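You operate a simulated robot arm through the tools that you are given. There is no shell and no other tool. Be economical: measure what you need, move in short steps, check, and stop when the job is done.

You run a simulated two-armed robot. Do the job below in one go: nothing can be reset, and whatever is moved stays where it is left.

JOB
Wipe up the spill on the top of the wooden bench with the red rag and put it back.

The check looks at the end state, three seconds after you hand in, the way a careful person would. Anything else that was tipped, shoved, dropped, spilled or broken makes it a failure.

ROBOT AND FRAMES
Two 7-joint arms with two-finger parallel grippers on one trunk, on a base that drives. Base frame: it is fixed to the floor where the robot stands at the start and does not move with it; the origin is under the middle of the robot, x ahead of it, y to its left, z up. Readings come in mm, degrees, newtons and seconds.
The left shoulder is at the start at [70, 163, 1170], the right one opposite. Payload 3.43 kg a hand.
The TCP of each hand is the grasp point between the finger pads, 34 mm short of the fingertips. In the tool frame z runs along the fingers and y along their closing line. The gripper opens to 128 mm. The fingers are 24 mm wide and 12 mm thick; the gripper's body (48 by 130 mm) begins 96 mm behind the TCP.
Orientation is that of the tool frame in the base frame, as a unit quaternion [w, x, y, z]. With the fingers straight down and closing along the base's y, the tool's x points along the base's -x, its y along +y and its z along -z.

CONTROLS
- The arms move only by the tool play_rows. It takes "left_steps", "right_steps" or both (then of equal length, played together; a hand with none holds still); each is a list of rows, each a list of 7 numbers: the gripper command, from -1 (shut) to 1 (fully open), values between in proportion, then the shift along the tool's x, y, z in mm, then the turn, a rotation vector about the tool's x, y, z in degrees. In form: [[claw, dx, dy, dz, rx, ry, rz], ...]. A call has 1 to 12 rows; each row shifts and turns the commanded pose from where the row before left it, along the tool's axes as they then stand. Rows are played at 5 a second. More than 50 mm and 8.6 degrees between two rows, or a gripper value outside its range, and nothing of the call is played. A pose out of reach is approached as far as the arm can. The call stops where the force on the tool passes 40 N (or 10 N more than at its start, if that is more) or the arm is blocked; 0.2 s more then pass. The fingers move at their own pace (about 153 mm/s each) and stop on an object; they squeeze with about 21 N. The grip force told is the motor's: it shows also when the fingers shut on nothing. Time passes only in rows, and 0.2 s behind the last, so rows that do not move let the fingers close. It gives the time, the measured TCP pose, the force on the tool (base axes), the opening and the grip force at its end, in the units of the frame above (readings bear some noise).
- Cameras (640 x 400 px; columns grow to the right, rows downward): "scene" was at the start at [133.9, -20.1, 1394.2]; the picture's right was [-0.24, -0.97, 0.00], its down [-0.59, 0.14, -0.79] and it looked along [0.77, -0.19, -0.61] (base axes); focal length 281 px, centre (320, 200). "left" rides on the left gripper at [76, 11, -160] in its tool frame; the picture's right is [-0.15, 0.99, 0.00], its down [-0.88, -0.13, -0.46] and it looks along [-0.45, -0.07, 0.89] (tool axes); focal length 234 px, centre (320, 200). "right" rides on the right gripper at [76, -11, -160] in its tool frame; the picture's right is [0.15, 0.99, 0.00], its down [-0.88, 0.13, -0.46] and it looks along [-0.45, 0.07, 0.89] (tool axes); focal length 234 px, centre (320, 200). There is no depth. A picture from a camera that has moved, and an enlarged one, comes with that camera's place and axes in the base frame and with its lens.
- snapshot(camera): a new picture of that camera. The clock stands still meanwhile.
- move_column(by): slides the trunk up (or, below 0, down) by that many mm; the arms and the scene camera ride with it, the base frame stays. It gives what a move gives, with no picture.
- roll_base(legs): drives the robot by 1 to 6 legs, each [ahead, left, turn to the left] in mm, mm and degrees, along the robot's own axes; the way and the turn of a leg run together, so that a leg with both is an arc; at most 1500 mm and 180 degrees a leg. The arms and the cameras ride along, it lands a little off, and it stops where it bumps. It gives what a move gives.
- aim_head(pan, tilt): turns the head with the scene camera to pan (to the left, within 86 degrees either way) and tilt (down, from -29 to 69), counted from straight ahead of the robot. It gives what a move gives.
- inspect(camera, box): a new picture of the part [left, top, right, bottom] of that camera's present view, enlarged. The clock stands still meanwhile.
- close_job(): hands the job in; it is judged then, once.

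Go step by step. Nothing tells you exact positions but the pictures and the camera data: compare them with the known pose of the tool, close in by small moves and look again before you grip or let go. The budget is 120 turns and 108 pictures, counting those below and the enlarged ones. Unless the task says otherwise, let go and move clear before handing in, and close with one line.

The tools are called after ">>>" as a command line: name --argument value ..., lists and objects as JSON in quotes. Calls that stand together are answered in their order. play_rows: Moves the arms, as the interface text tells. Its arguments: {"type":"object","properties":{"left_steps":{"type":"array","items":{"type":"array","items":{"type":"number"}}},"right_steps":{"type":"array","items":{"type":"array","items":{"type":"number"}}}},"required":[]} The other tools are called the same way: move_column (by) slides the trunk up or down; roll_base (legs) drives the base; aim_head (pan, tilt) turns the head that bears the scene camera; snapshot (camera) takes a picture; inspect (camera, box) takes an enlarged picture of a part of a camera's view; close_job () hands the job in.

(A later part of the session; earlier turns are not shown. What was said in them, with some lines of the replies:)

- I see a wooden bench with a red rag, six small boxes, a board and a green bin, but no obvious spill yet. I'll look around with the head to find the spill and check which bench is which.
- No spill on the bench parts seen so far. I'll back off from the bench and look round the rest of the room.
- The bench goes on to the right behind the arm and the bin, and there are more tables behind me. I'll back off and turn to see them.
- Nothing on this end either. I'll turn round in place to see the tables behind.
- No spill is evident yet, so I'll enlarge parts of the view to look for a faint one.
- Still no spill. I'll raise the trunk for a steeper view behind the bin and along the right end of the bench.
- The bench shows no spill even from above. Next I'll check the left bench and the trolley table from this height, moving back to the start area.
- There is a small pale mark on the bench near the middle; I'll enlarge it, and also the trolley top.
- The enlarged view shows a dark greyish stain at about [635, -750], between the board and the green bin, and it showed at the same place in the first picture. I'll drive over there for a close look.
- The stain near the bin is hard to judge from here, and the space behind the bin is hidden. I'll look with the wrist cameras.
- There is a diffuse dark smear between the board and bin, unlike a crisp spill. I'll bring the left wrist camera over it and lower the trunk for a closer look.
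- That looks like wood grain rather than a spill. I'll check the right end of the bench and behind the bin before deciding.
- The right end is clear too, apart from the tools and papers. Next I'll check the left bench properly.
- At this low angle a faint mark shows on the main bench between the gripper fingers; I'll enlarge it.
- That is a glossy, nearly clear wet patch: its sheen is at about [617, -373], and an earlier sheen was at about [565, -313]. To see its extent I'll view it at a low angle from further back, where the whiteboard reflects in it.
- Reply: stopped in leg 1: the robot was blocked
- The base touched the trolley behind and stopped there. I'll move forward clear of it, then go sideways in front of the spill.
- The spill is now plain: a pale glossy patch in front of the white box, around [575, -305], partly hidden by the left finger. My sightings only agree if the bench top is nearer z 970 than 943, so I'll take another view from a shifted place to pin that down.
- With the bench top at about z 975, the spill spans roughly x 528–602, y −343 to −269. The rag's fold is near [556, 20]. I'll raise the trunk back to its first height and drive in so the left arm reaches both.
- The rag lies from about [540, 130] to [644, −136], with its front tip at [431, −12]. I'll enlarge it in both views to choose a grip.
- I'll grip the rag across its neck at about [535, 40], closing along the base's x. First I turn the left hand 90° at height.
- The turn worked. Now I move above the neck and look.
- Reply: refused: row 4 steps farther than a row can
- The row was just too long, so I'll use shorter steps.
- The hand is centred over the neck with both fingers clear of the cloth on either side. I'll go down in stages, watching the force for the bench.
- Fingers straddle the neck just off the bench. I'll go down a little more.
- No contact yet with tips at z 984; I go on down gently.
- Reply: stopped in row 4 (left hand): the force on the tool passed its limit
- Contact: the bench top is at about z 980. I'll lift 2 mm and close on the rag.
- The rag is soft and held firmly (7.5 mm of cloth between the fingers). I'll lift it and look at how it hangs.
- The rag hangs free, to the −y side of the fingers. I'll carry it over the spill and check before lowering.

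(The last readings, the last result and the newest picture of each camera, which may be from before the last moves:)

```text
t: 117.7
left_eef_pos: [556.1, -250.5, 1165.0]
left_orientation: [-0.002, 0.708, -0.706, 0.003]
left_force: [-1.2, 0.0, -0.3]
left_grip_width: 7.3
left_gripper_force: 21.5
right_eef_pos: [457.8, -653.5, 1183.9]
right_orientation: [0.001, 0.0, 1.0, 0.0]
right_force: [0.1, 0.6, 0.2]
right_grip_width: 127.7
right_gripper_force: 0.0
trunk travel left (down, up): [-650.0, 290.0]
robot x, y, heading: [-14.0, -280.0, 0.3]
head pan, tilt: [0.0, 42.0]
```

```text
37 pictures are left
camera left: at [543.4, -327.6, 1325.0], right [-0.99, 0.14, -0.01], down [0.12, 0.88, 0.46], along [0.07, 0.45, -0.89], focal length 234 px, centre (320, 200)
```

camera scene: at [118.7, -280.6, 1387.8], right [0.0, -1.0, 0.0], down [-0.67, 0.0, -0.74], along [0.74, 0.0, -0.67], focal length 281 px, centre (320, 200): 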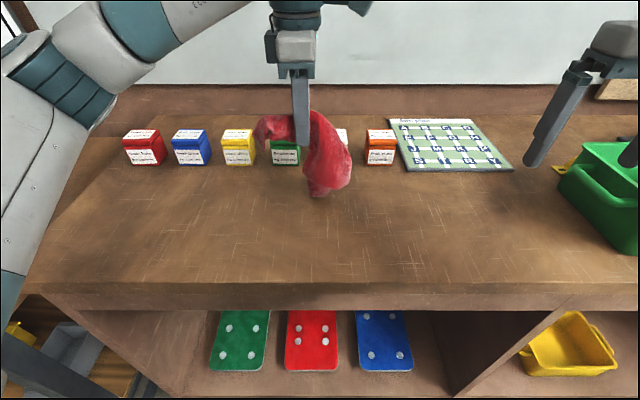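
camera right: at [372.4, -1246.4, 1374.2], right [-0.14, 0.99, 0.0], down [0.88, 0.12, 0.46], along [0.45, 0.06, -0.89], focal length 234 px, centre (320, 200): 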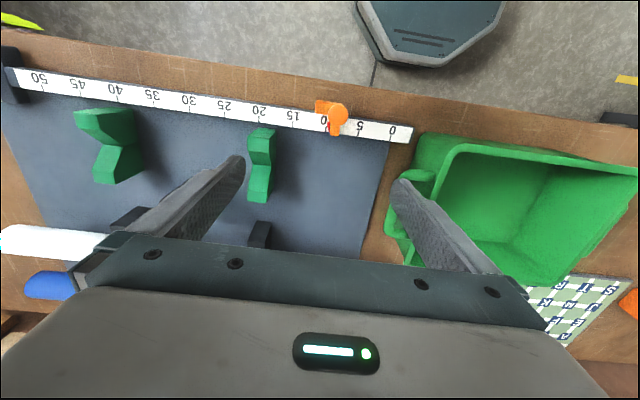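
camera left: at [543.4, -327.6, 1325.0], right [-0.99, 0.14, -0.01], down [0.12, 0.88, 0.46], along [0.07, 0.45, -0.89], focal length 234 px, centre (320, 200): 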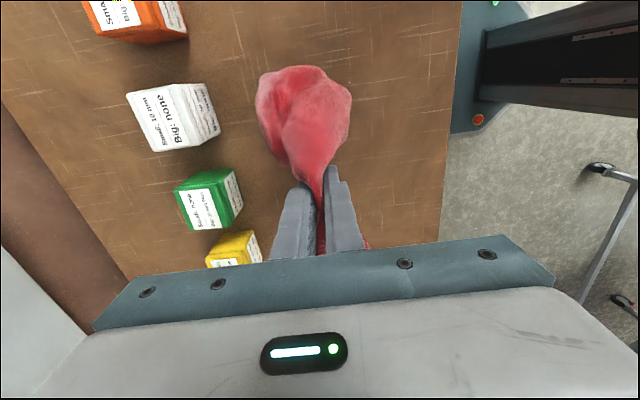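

The rag body hangs over about [566, −283], nearly above the spill. I'll shift 20 mm more and lower it onto the bench, stopping a few mm above finger contact.

>>> play_rows --left_steps '[[-1, 20, 0, 10, 0, 0, 0], [-1, 0, 0, 30, 0, 0, 0], [-1, 0, 0, 30, 0, 0, 0], [-1, 0, 0, 30, 0, 0, 0], [-1, 0, 0, 25, 0, 0, 0], [-1, 0, 0, 18, 0, 0, 0], [-1, 0, 0, 0, 0, 0, 0]]'

>>> snapshot --camera "scene"

>>> snapshot --camera "left"

```text
t: 119.3
left_eef_pos: [555.9, -268.9, 1023.1]
left_orientation: [-0.002, 0.708, -0.706, 0.003]
left_force: [0.2, -0.2, 0.3]
left_grip_width: 7.7
left_gripper_force: 21.0
right_eef_pos: [457.0, -653.2, 1183.7]
right_orientation: [0.001, 0.0, 1.0, 0.0]
right_force: [0.3, 0.5, -1.0]
right_grip_width: 127.9
right_gripper_force: 0.1
trunk travel left (down, up): [-650.0, 290.0]
robot x, y, heading: [-16.0, -279.7, 0.1]
head pan, tilt: [0.0, 42.0]
```

```text
36 pictures are left
camera scene: at [118.6, -280.6, 1387.8], right [0.0, -1.0, 0.0], down [-0.67, 0.0, -0.74], along [0.74, 0.0, -0.67], focal length 281 px, centre (320, 200)
```

scene: 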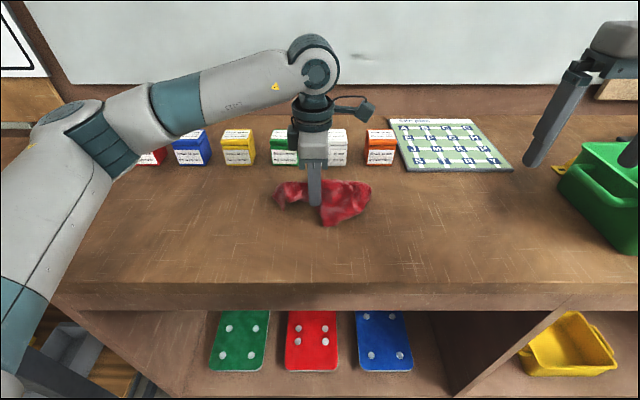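

```text
35 pictures are left
camera left: at [544.1, -347.0, 1182.8], right [-0.99, 0.14, -0.01], down [0.12, 0.88, 0.46], along [0.07, 0.45, -0.89], focal length 234 px, centre (320, 200)
```

left: 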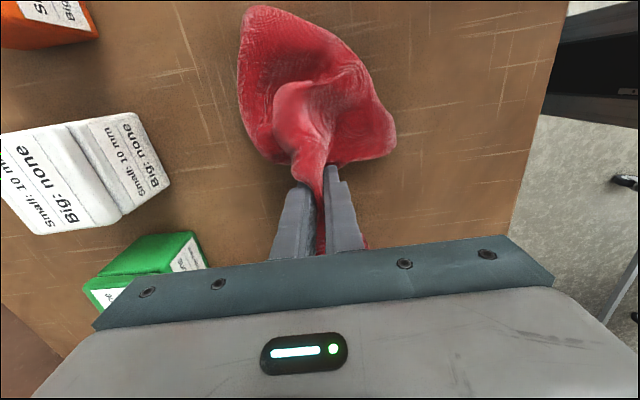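

The rag covers about x 485–610, y −395 to −280. Now I wipe with strokes along y, then with offsets in x, staying well clear of the boxes.

>>> play_rows --left_steps '[[-1, -20, 0, 4, 0, 0, 0], [-1, -25, 0, 0, 0, 0, 0], [-1, -25, 0, 0, 0, 0, 0], [-1, 25, 0, 0, 0, 0, 0], [-1, 25, 0, 0, 0, 0, 0], [-1, 25, 0, 0, 0, 0, 0], [-1, 25, 0, 0, 0, 0, 0], [-1, 25, 0, 0, 0, 0, 0], [-1, 20, 0, 0, 0, 0, 0], [-1, -25, 0, 0, 0, 0, 0], [-1, -25, 0, 0, 0, 0, 0], [-1, -25, 0, 0, 0, 0, 0]]'

>>> snapshot --camera "scene"

```text
t: 121.9
left_eef_pos: [557.3, -271.3, 1017.8]
left_orientation: [-0.003, 0.708, -0.707, 0.004]
left_force: [0.1, 0.4, -0.1]
left_grip_width: 7.6
left_gripper_force: 20.9
right_eef_pos: [456.6, -653.1, 1184.4]
right_orientation: [0.001, 0.0, 1.0, 0.001]
right_force: [-0.2, 0.7, 0.7]
right_grip_width: 127.8
right_gripper_force: 0.1
trunk travel left (down, up): [-650.0, 290.0]
robot x, y, heading: [-15.7, -284.3, -0.0]
head pan, tilt: [0.0, 42.0]
```

```text
34 pictures are left
camera scene: at [118.6, -279.7, 1387.8], right [0.0, -1.0, 0.0], down [-0.67, 0.0, -0.74], along [0.74, 0.0, -0.67], focal length 281 px, centre (320, 200)
```

scene: 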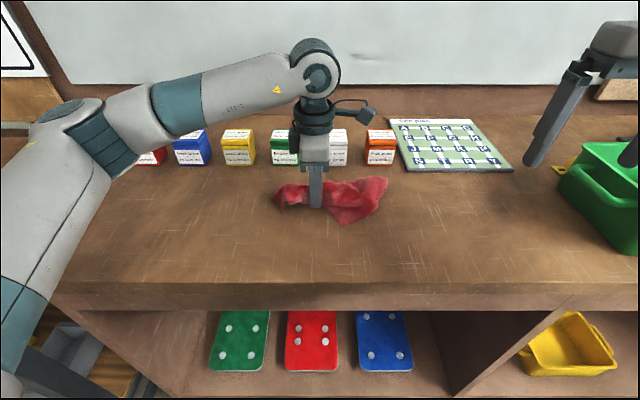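

Wiping goes smoothly. More strokes, now shifted to the front and then the back edge of the spill.

>>> play_rows --left_steps '[[-1, 0, 30, 0, 0, 0, 0], [-1, -30, 0, 0, 0, 0, 0], [-1, -30, 0, 0, 0, 0, 0], [-1, 30, 0, 0, 0, 0, 0], [-1, 30, 0, 0, 0, 0, 0], [-1, 30, 0, 0, 0, 0, 0], [-1, 30, 0, 0, 0, 0, 0], [-1, 20, 0, 0, 0, 0, 0], [-1, 0, -30, 0, 0, 0, 0], [-1, 0, -30, 0, 0, 0, 0], [-1, -30, 0, 0, 0, 0, 0], [-1, -30, 0, 0, 0, 0, 0]]'

>>> play_rows --left_steps '[[-1, -30, 0, 0, 0, 0, 0], [-1, -30, 0, 0, 0, 0, 0], [-1, 0, 25, 0, 0, 0, 0], [-1, 30, 0, 0, 0, 0, 0], [-1, 30, 0, 0, 0, 0, 0], [-1, 30, 0, 0, 0, 0, 0], [-1, 30, 0, 0, 0, 0, 0], [-1, -30, 0, 0, 0, 0, 0], [-1, -30, 0, 0, 0, 0, 0], [-1, -30, 0, 0, 0, 0, 0], [-1, -30, 0, 0, 0, 0, 0], [-1, 0, 0, 0, 0, 0, 0]]'

>>> snapshot --camera "scene"

>>> snapshot --camera "left"

```text
t: 124.5
left_eef_pos: [586.3, -290.5, 1018.0]
left_orientation: [-0.002, 0.708, -0.706, 0.004]
left_force: [0.5, -0.4, -0.8]
left_grip_width: 7.6
left_gripper_force: 20.5
right_eef_pos: [457.6, -653.1, 1184.2]
right_orientation: [0.001, 0.0, 1.0, 0.0]
right_force: [0.4, 0.4, -0.7]
right_grip_width: 127.9
right_gripper_force: 0.1
trunk travel left (down, up): [-650.0, 290.0]
robot x, y, heading: [-17.4, -282.8, 0.0]
head pan, tilt: [0.0, 42.0]
```

```text
t: 127.1
left_eef_pos: [561.5, -233.2, 1017.6]
left_orientation: [-0.003, 0.708, -0.707, 0.003]
left_force: [0.3, -0.3, -0.1]
left_grip_width: 7.4
left_gripper_force: 20.8
right_eef_pos: [457.3, -654.7, 1183.4]
right_orientation: [0.002, 0.0, 1.0, 0.001]
right_force: [0.2, -0.1, -0.6]
right_grip_width: 128.1
right_gripper_force: 0.1
trunk travel left (down, up): [-650.0, 290.0]
robot x, y, heading: [-16.4, -277.0, -0.1]
head pan, tilt: [0.0, 42.0]
```

```text
33 pictures are left
camera scene: at [118.8, -281.9, 1387.8], right [0.0, -1.0, 0.0], down [-0.67, 0.0, -0.74], along [0.74, 0.0, -0.67], focal length 281 px, centre (320, 200)
```

scene: 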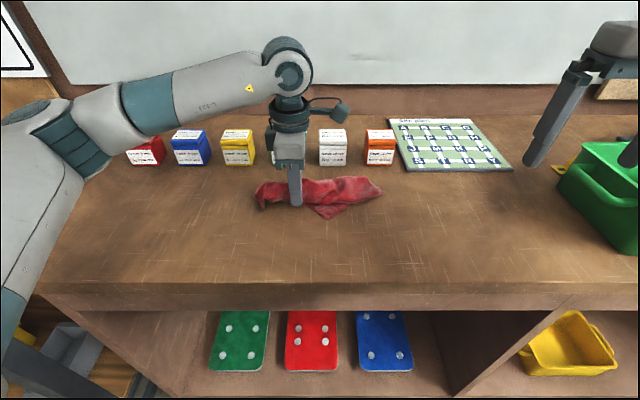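

```text
32 pictures are left
camera left: at [549.3, -309.8, 1178.1], right [-0.99, 0.14, -0.01], down [0.12, 0.88, 0.46], along [0.07, 0.45, -0.89], focal length 234 px, centre (320, 200)
```

left: 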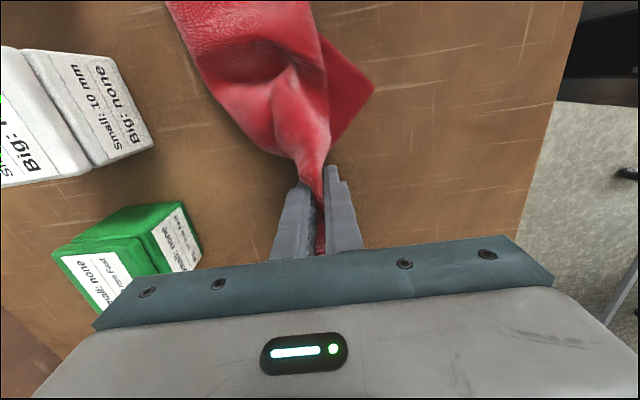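

Now I'll lift the rag and back off with it in hand, to view the spot at the low angle where the spill showed.

>>> play_rows --left_steps '[[-1, 0, 0, -30, 0, 0, 0], [-1, 0, 0, -30, 0, 0, 0], [-1, 0, 0, -30, 0, 0, 0], [-1, 0, 0, -30, 0, 0, 0], [-1, 0, 0, -30, 0, 0, 0], [-1, -40, 0, -20, 0, 0, 0], [-1, -40, 0, -20, 0, 0, 0], [-1, -40, 0, -20, 0, 0, 0], [-1, -40, 0, 0, 0, 0, 0], [-1, -40, 0, 0, 0, 0, 0], [-1, 0, 0, 0, 0, 0, 0]]'

>>> roll_base --legs '[[-540, 0, 0]]'

>>> move_column --by -200

>>> aim_head --pan 0 --tilt 20

>>> snapshot --camera "scene"

>>> inspect --camera "scene" --box '[260, 130, 380, 205]'

```text
t: 129.5
left_eef_pos: [558.5, -30.0, 1227.8]
left_orientation: [-0.003, 0.708, -0.706, 0.003]
left_force: [0.5, 0.1, -0.4]
left_grip_width: 7.6
left_gripper_force: 21.1
right_eef_pos: [458.6, -654.4, 1182.3]
right_orientation: [0.002, 0.001, 1.0, 0.001]
right_force: [-0.1, -0.2, -0.4]
right_grip_width: 128.1
right_gripper_force: 0.0
trunk travel left (down, up): [-650.0, 290.0]
robot x, y, heading: [-15.0, -282.4, 0.0]
head pan, tilt: [0.0, 42.0]
```

```text
t: 132.6
left_eef_pos: [20.1, -30.0, 1226.8]
left_orientation: [0.002, -0.707, 0.707, -0.004]
left_force: [-0.4, 0.4, 0.0]
left_grip_width: 7.3
left_gripper_force: 21.3
right_eef_pos: [-81.8, -654.6, 1184.3]
right_orientation: [0.001, 0.001, 1.0, 0.0]
right_force: [-0.6, -1.2, 0.1]
right_grip_width: 128.1
right_gripper_force: 0.0
trunk travel left (down, up): [-650.0, 290.0]
robot x, y, heading: [-551.7, -277.9, -0.1]
head pan, tilt: [0.0, 42.0]
```

```text
t: 134.8
left_eef_pos: [19.4, -30.1, 1027.8]
left_orientation: [0.002, -0.707, 0.707, -0.004]
left_force: [-1.1, 0.8, 0.2]
left_grip_width: 7.1
left_gripper_force: 20.8
right_eef_pos: [-82.7, -654.4, 983.2]
right_orientation: [0.0, 0.001, 1.0, 0.0]
right_force: [-0.6, 0.7, 0.0]
right_grip_width: 127.7
right_gripper_force: 0.0
trunk travel left (down, up): [-450.0, 490.0]
robot x, y, heading: [-553.3, -280.4, 0.0]
head pan, tilt: [0.0, 42.0]
```

```text
t: 135.7
left_eef_pos: [19.4, -30.3, 1027.9]
left_orientation: [-0.003, 0.707, -0.707, 0.004]
left_force: [-0.3, -0.3, -0.8]
left_grip_width: 7.5
left_gripper_force: 20.7
right_eef_pos: [-82.8, -655.4, 982.6]
right_orientation: [0.0, 0.0, 1.0, 0.0]
right_force: [0.7, 0.4, -0.7]
right_grip_width: 128.3
right_gripper_force: 0.1
trunk travel left (down, up): [-450.0, 490.0]
robot x, y, heading: [-555.4, -279.1, -0.1]
head pan, tilt: [0.0, 20.0]
```

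```text
31 pictures are left
camera scene: at [-411.3, -280.5, 1222.1], right [0.0, -1.0, 0.0], down [-0.34, 0.0, -0.94], along [0.94, 0.0, -0.34], focal length 281 px, centre (320, 200)
```

scene: 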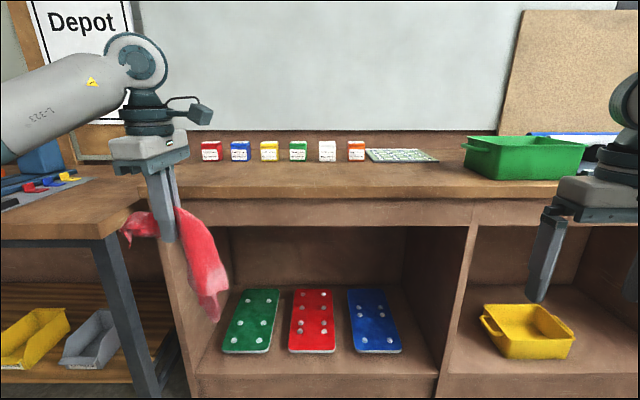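

```text
5.33 times, centred on (320, 168) of scene
camera zoom: at [-411.3, -280.5, 1222.1], right [0.0, -1.0, 0.0], down [-0.34, 0.0, -0.94], along [0.94, 0.0, -0.34], focal length 1501 px, centre (320, 373)
```

zoom: 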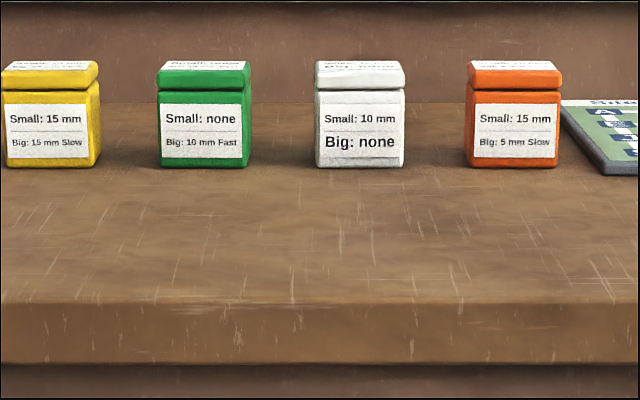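

The spill is gone. Before putting the rag back I'll check the rest of the bench at this angle for any other patch.

>>> inspect --camera "scene" --box '[180, 130, 320, 210]'

>>> inspect --camera "scene" --box '[360, 130, 500, 210]'

>>> move_column --by 200

>>> roll_base --legs '[[540, 0, 0]]'

>>> aim_head --pan 12 --tilt 48

>>> snapshot --camera "scene"

```text
4.57 times, centred on (250, 170) of scene
camera zoom: at [-411.3, -280.5, 1222.1], right [0.0, -1.0, 0.0], down [-0.34, 0.0, -0.94], along [0.94, 0.0, -0.34], focal length 1287 px, centre (640, 337)
```

zoom: 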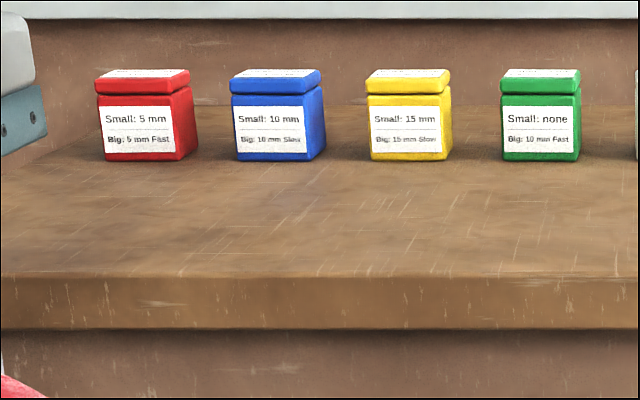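

```text
4.57 times, centred on (430, 170) of scene
camera zoom: at [-411.3, -280.5, 1222.1], right [0.0, -1.0, 0.0], down [-0.34, 0.0, -0.94], along [0.94, 0.0, -0.34], focal length 1287 px, centre (-183, 337)
```

zoom: 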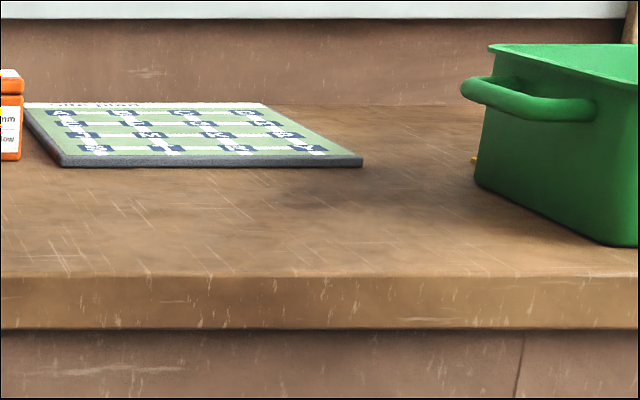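

```text
t: 137.8
left_eef_pos: [19.7, -29.4, 1227.0]
left_orientation: [-0.003, 0.708, -0.707, 0.004]
left_force: [-0.1, 0.1, -0.3]
left_grip_width: 7.4
left_gripper_force: 20.9
right_eef_pos: [-82.7, -654.0, 1183.2]
right_orientation: [0.001, 0.001, 1.0, 0.0]
right_force: [0.2, 0.7, 0.5]
right_grip_width: 128.0
right_gripper_force: 0.1
trunk travel left (down, up): [-650.0, 290.0]
robot x, y, heading: [-550.3, -279.7, -0.2]
head pan, tilt: [0.0, 20.0]
```

```text
t: 140.9
left_eef_pos: [554.7, -29.1, 1227.9]
left_orientation: [-0.002, 0.708, -0.706, 0.004]
left_force: [0.6, -0.2, -0.5]
left_grip_width: 7.3
left_gripper_force: 20.8
right_eef_pos: [454.0, -652.9, 1183.7]
right_orientation: [0.001, -0.001, 1.0, 0.0]
right_force: [-0.1, -0.9, 0.5]
right_grip_width: 128.1
right_gripper_force: 0.0
trunk travel left (down, up): [-650.0, 290.0]
robot x, y, heading: [-18.0, -274.8, 0.2]
head pan, tilt: [0.0, 20.0]
```

```text
t: 141.9
left_eef_pos: [555.9, -27.6, 1227.8]
left_orientation: [-0.002, 0.708, -0.706, 0.004]
left_force: [0.5, 0.0, 0.5]
left_grip_width: 7.6
left_gripper_force: 21.2
right_eef_pos: [454.3, -652.2, 1184.6]
right_orientation: [0.001, -0.002, 1.0, 0.0]
right_force: [0.7, 0.3, -0.3]
right_grip_width: 128.1
right_gripper_force: 0.1
trunk travel left (down, up): [-650.0, 290.0]
robot x, y, heading: [-17.9, -281.9, -0.0]
head pan, tilt: [12.0, 48.0]
```

```text
27 pictures are left
camera scene: at [108.3, -263.8, 1379.4], right [0.21, -0.98, 0.0], down [-0.73, -0.16, -0.67], along [0.66, 0.14, -0.74], focal length 281 px, centre (320, 200)
```

scene: 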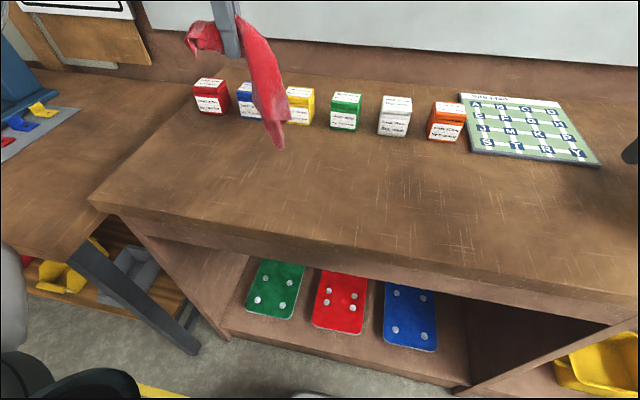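

No other wet patch. Now I'll lay the rag back: lower it, then draw it toward +y so the body trails to −y as before, ending at the first grip pose [535, 39, 1016].

>>> play_rows --left_steps '[[-1, 20, 10, 25, 0, 0, 0], [-1, 15, 10, 25, 0, 0, 0], [-1, 0, 0, 25, 0, 0, 0], [-1, 0, 0, 25, 0, 0, 0], [-1, 0, 0, 20, 0, 0, 0], [-1, -14, 0, 20, 0, 0, 0], [-1, -20, 0, 20, 0, 0, 0], [-1, -20, 0, 20, 0, 0, 0], [-1, -20, 0, 17, 0, 0, 0], [-1, -18, 0, 13, 0, 0, 0], [-1, -10, 0, 0, 0, 0, 0], [-1, 0, 0, 0, 0, 0, 0]]'

>>> snapshot --camera "scene"

>>> snapshot --camera "left"

```text
t: 144.5
left_eef_pos: [535.8, 37.6, 1016.4]
left_orientation: [-0.002, 0.708, -0.706, 0.004]
left_force: [-0.5, -0.5, 0.8]
left_grip_width: 7.4
left_gripper_force: 21.1
right_eef_pos: [454.1, -652.6, 1184.3]
right_orientation: [0.001, -0.002, 1.0, 0.0]
right_force: [0.5, 0.3, 0.2]
right_grip_width: 128.0
right_gripper_force: 0.0
trunk travel left (down, up): [-650.0, 290.0]
robot x, y, heading: [-19.7, -280.7, 0.0]
head pan, tilt: [12.0, 48.0]
```

```text
26 pictures are left
camera scene: at [108.6, -263.9, 1379.3], right [0.21, -0.98, 0.0], down [-0.73, -0.16, -0.67], along [0.65, 0.14, -0.74], focal length 281 px, centre (320, 200)
```

scene: 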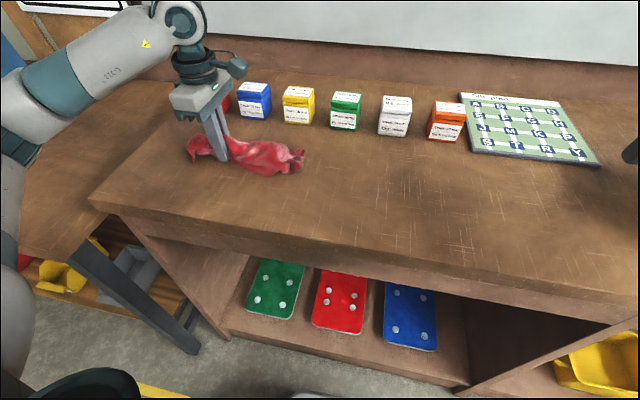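

```text
25 pictures are left
camera left: at [523.4, -39.5, 1177.3], right [-0.99, 0.14, -0.01], down [0.12, 0.88, 0.46], along [0.07, 0.45, -0.89], focal length 234 px, centre (320, 200)
```

left: 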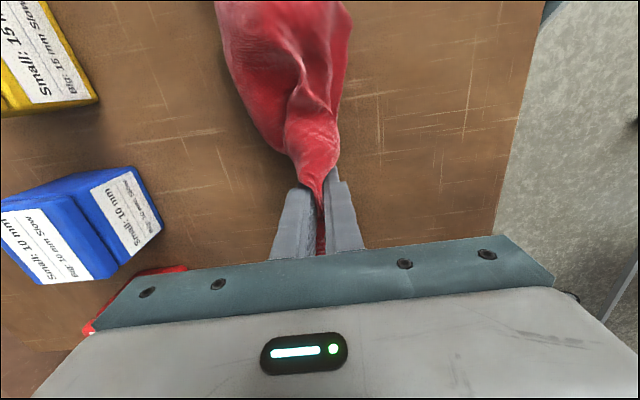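

The rag lies where it was. I release it and lift clear.

>>> play_rows --left_steps '[[-0.6, 0, 0, 0, 0, 0, 0], [0, 0, 0, 0, 0, 0, 0], [0.5, 0, 0, 0, 0, 0, 0], [1, 0, 0, 0, 0, 0, 0], [1, 0, 0, 0, 0, 0, 0], [1, 0, 0, -20, 0, 0, 0], [1, 0, 0, -40, 0, 0, 0], [1, 0, 0, -40, 0, 0, 0], [1, 0, 0, -40, 0, 0, 0], [1, 0, 0, -40, 0, 0, 0], [1, 0, 0, -30, 0, 0, 0], [1, 0, 0, 0, 0, 0, 0]]'

>>> snapshot --camera "scene"

>>> inspect --camera "scene" --box '[150, 80, 350, 205]'

```text
t: 147.1
left_eef_pos: [534.5, 38.2, 1226.7]
left_orientation: [-0.003, 0.708, -0.706, 0.004]
left_force: [0.3, -0.6, -0.6]
left_grip_width: 128.1
left_gripper_force: 0.0
right_eef_pos: [453.9, -652.2, 1183.2]
right_orientation: [0.001, -0.001, 1.0, 0.0]
right_force: [0.2, 0.2, -0.2]
right_grip_width: 127.7
right_gripper_force: 0.0
trunk travel left (down, up): [-650.0, 290.0]
robot x, y, heading: [-17.2, -284.0, 0.1]
head pan, tilt: [12.0, 48.0]
```

```text
24 pictures are left
camera scene: at [109.0, -263.3, 1379.2], right [0.21, -0.98, 0.0], down [-0.73, -0.16, -0.67], along [0.65, 0.14, -0.74], focal length 281 px, centre (320, 200)
```

scene: 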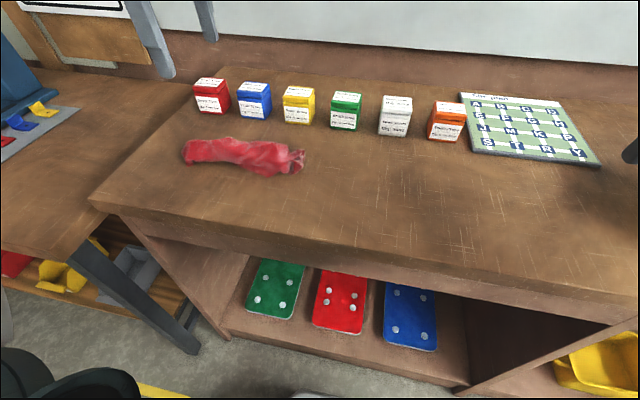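

```text
3.20 times, centred on (250, 142) of scene
camera zoom: at [109.0, -263.3, 1379.2], right [0.21, -0.98, 0.0], down [-0.73, -0.16, -0.67], along [0.65, 0.14, -0.74], focal length 901 px, centre (544, 384)
```

zoom: 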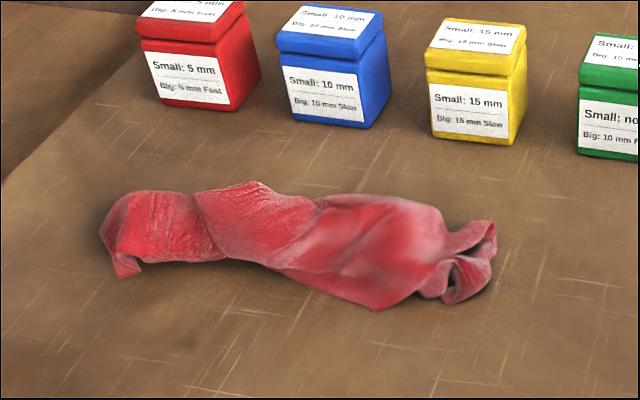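

The spill is gone, the rag is back on its spot, the boxes are undisturbed and both hands are clear. I'm handing in.

>>> close_job

```text
The job is handed in.
```

I wiped up the spill with the red rag and laid the rag back where it had been. It is a little more bunched up than before. While I was searching for the spill, the base touched the trolley behind it and stopped; the trolley and the things on it still looked in place afterwards.
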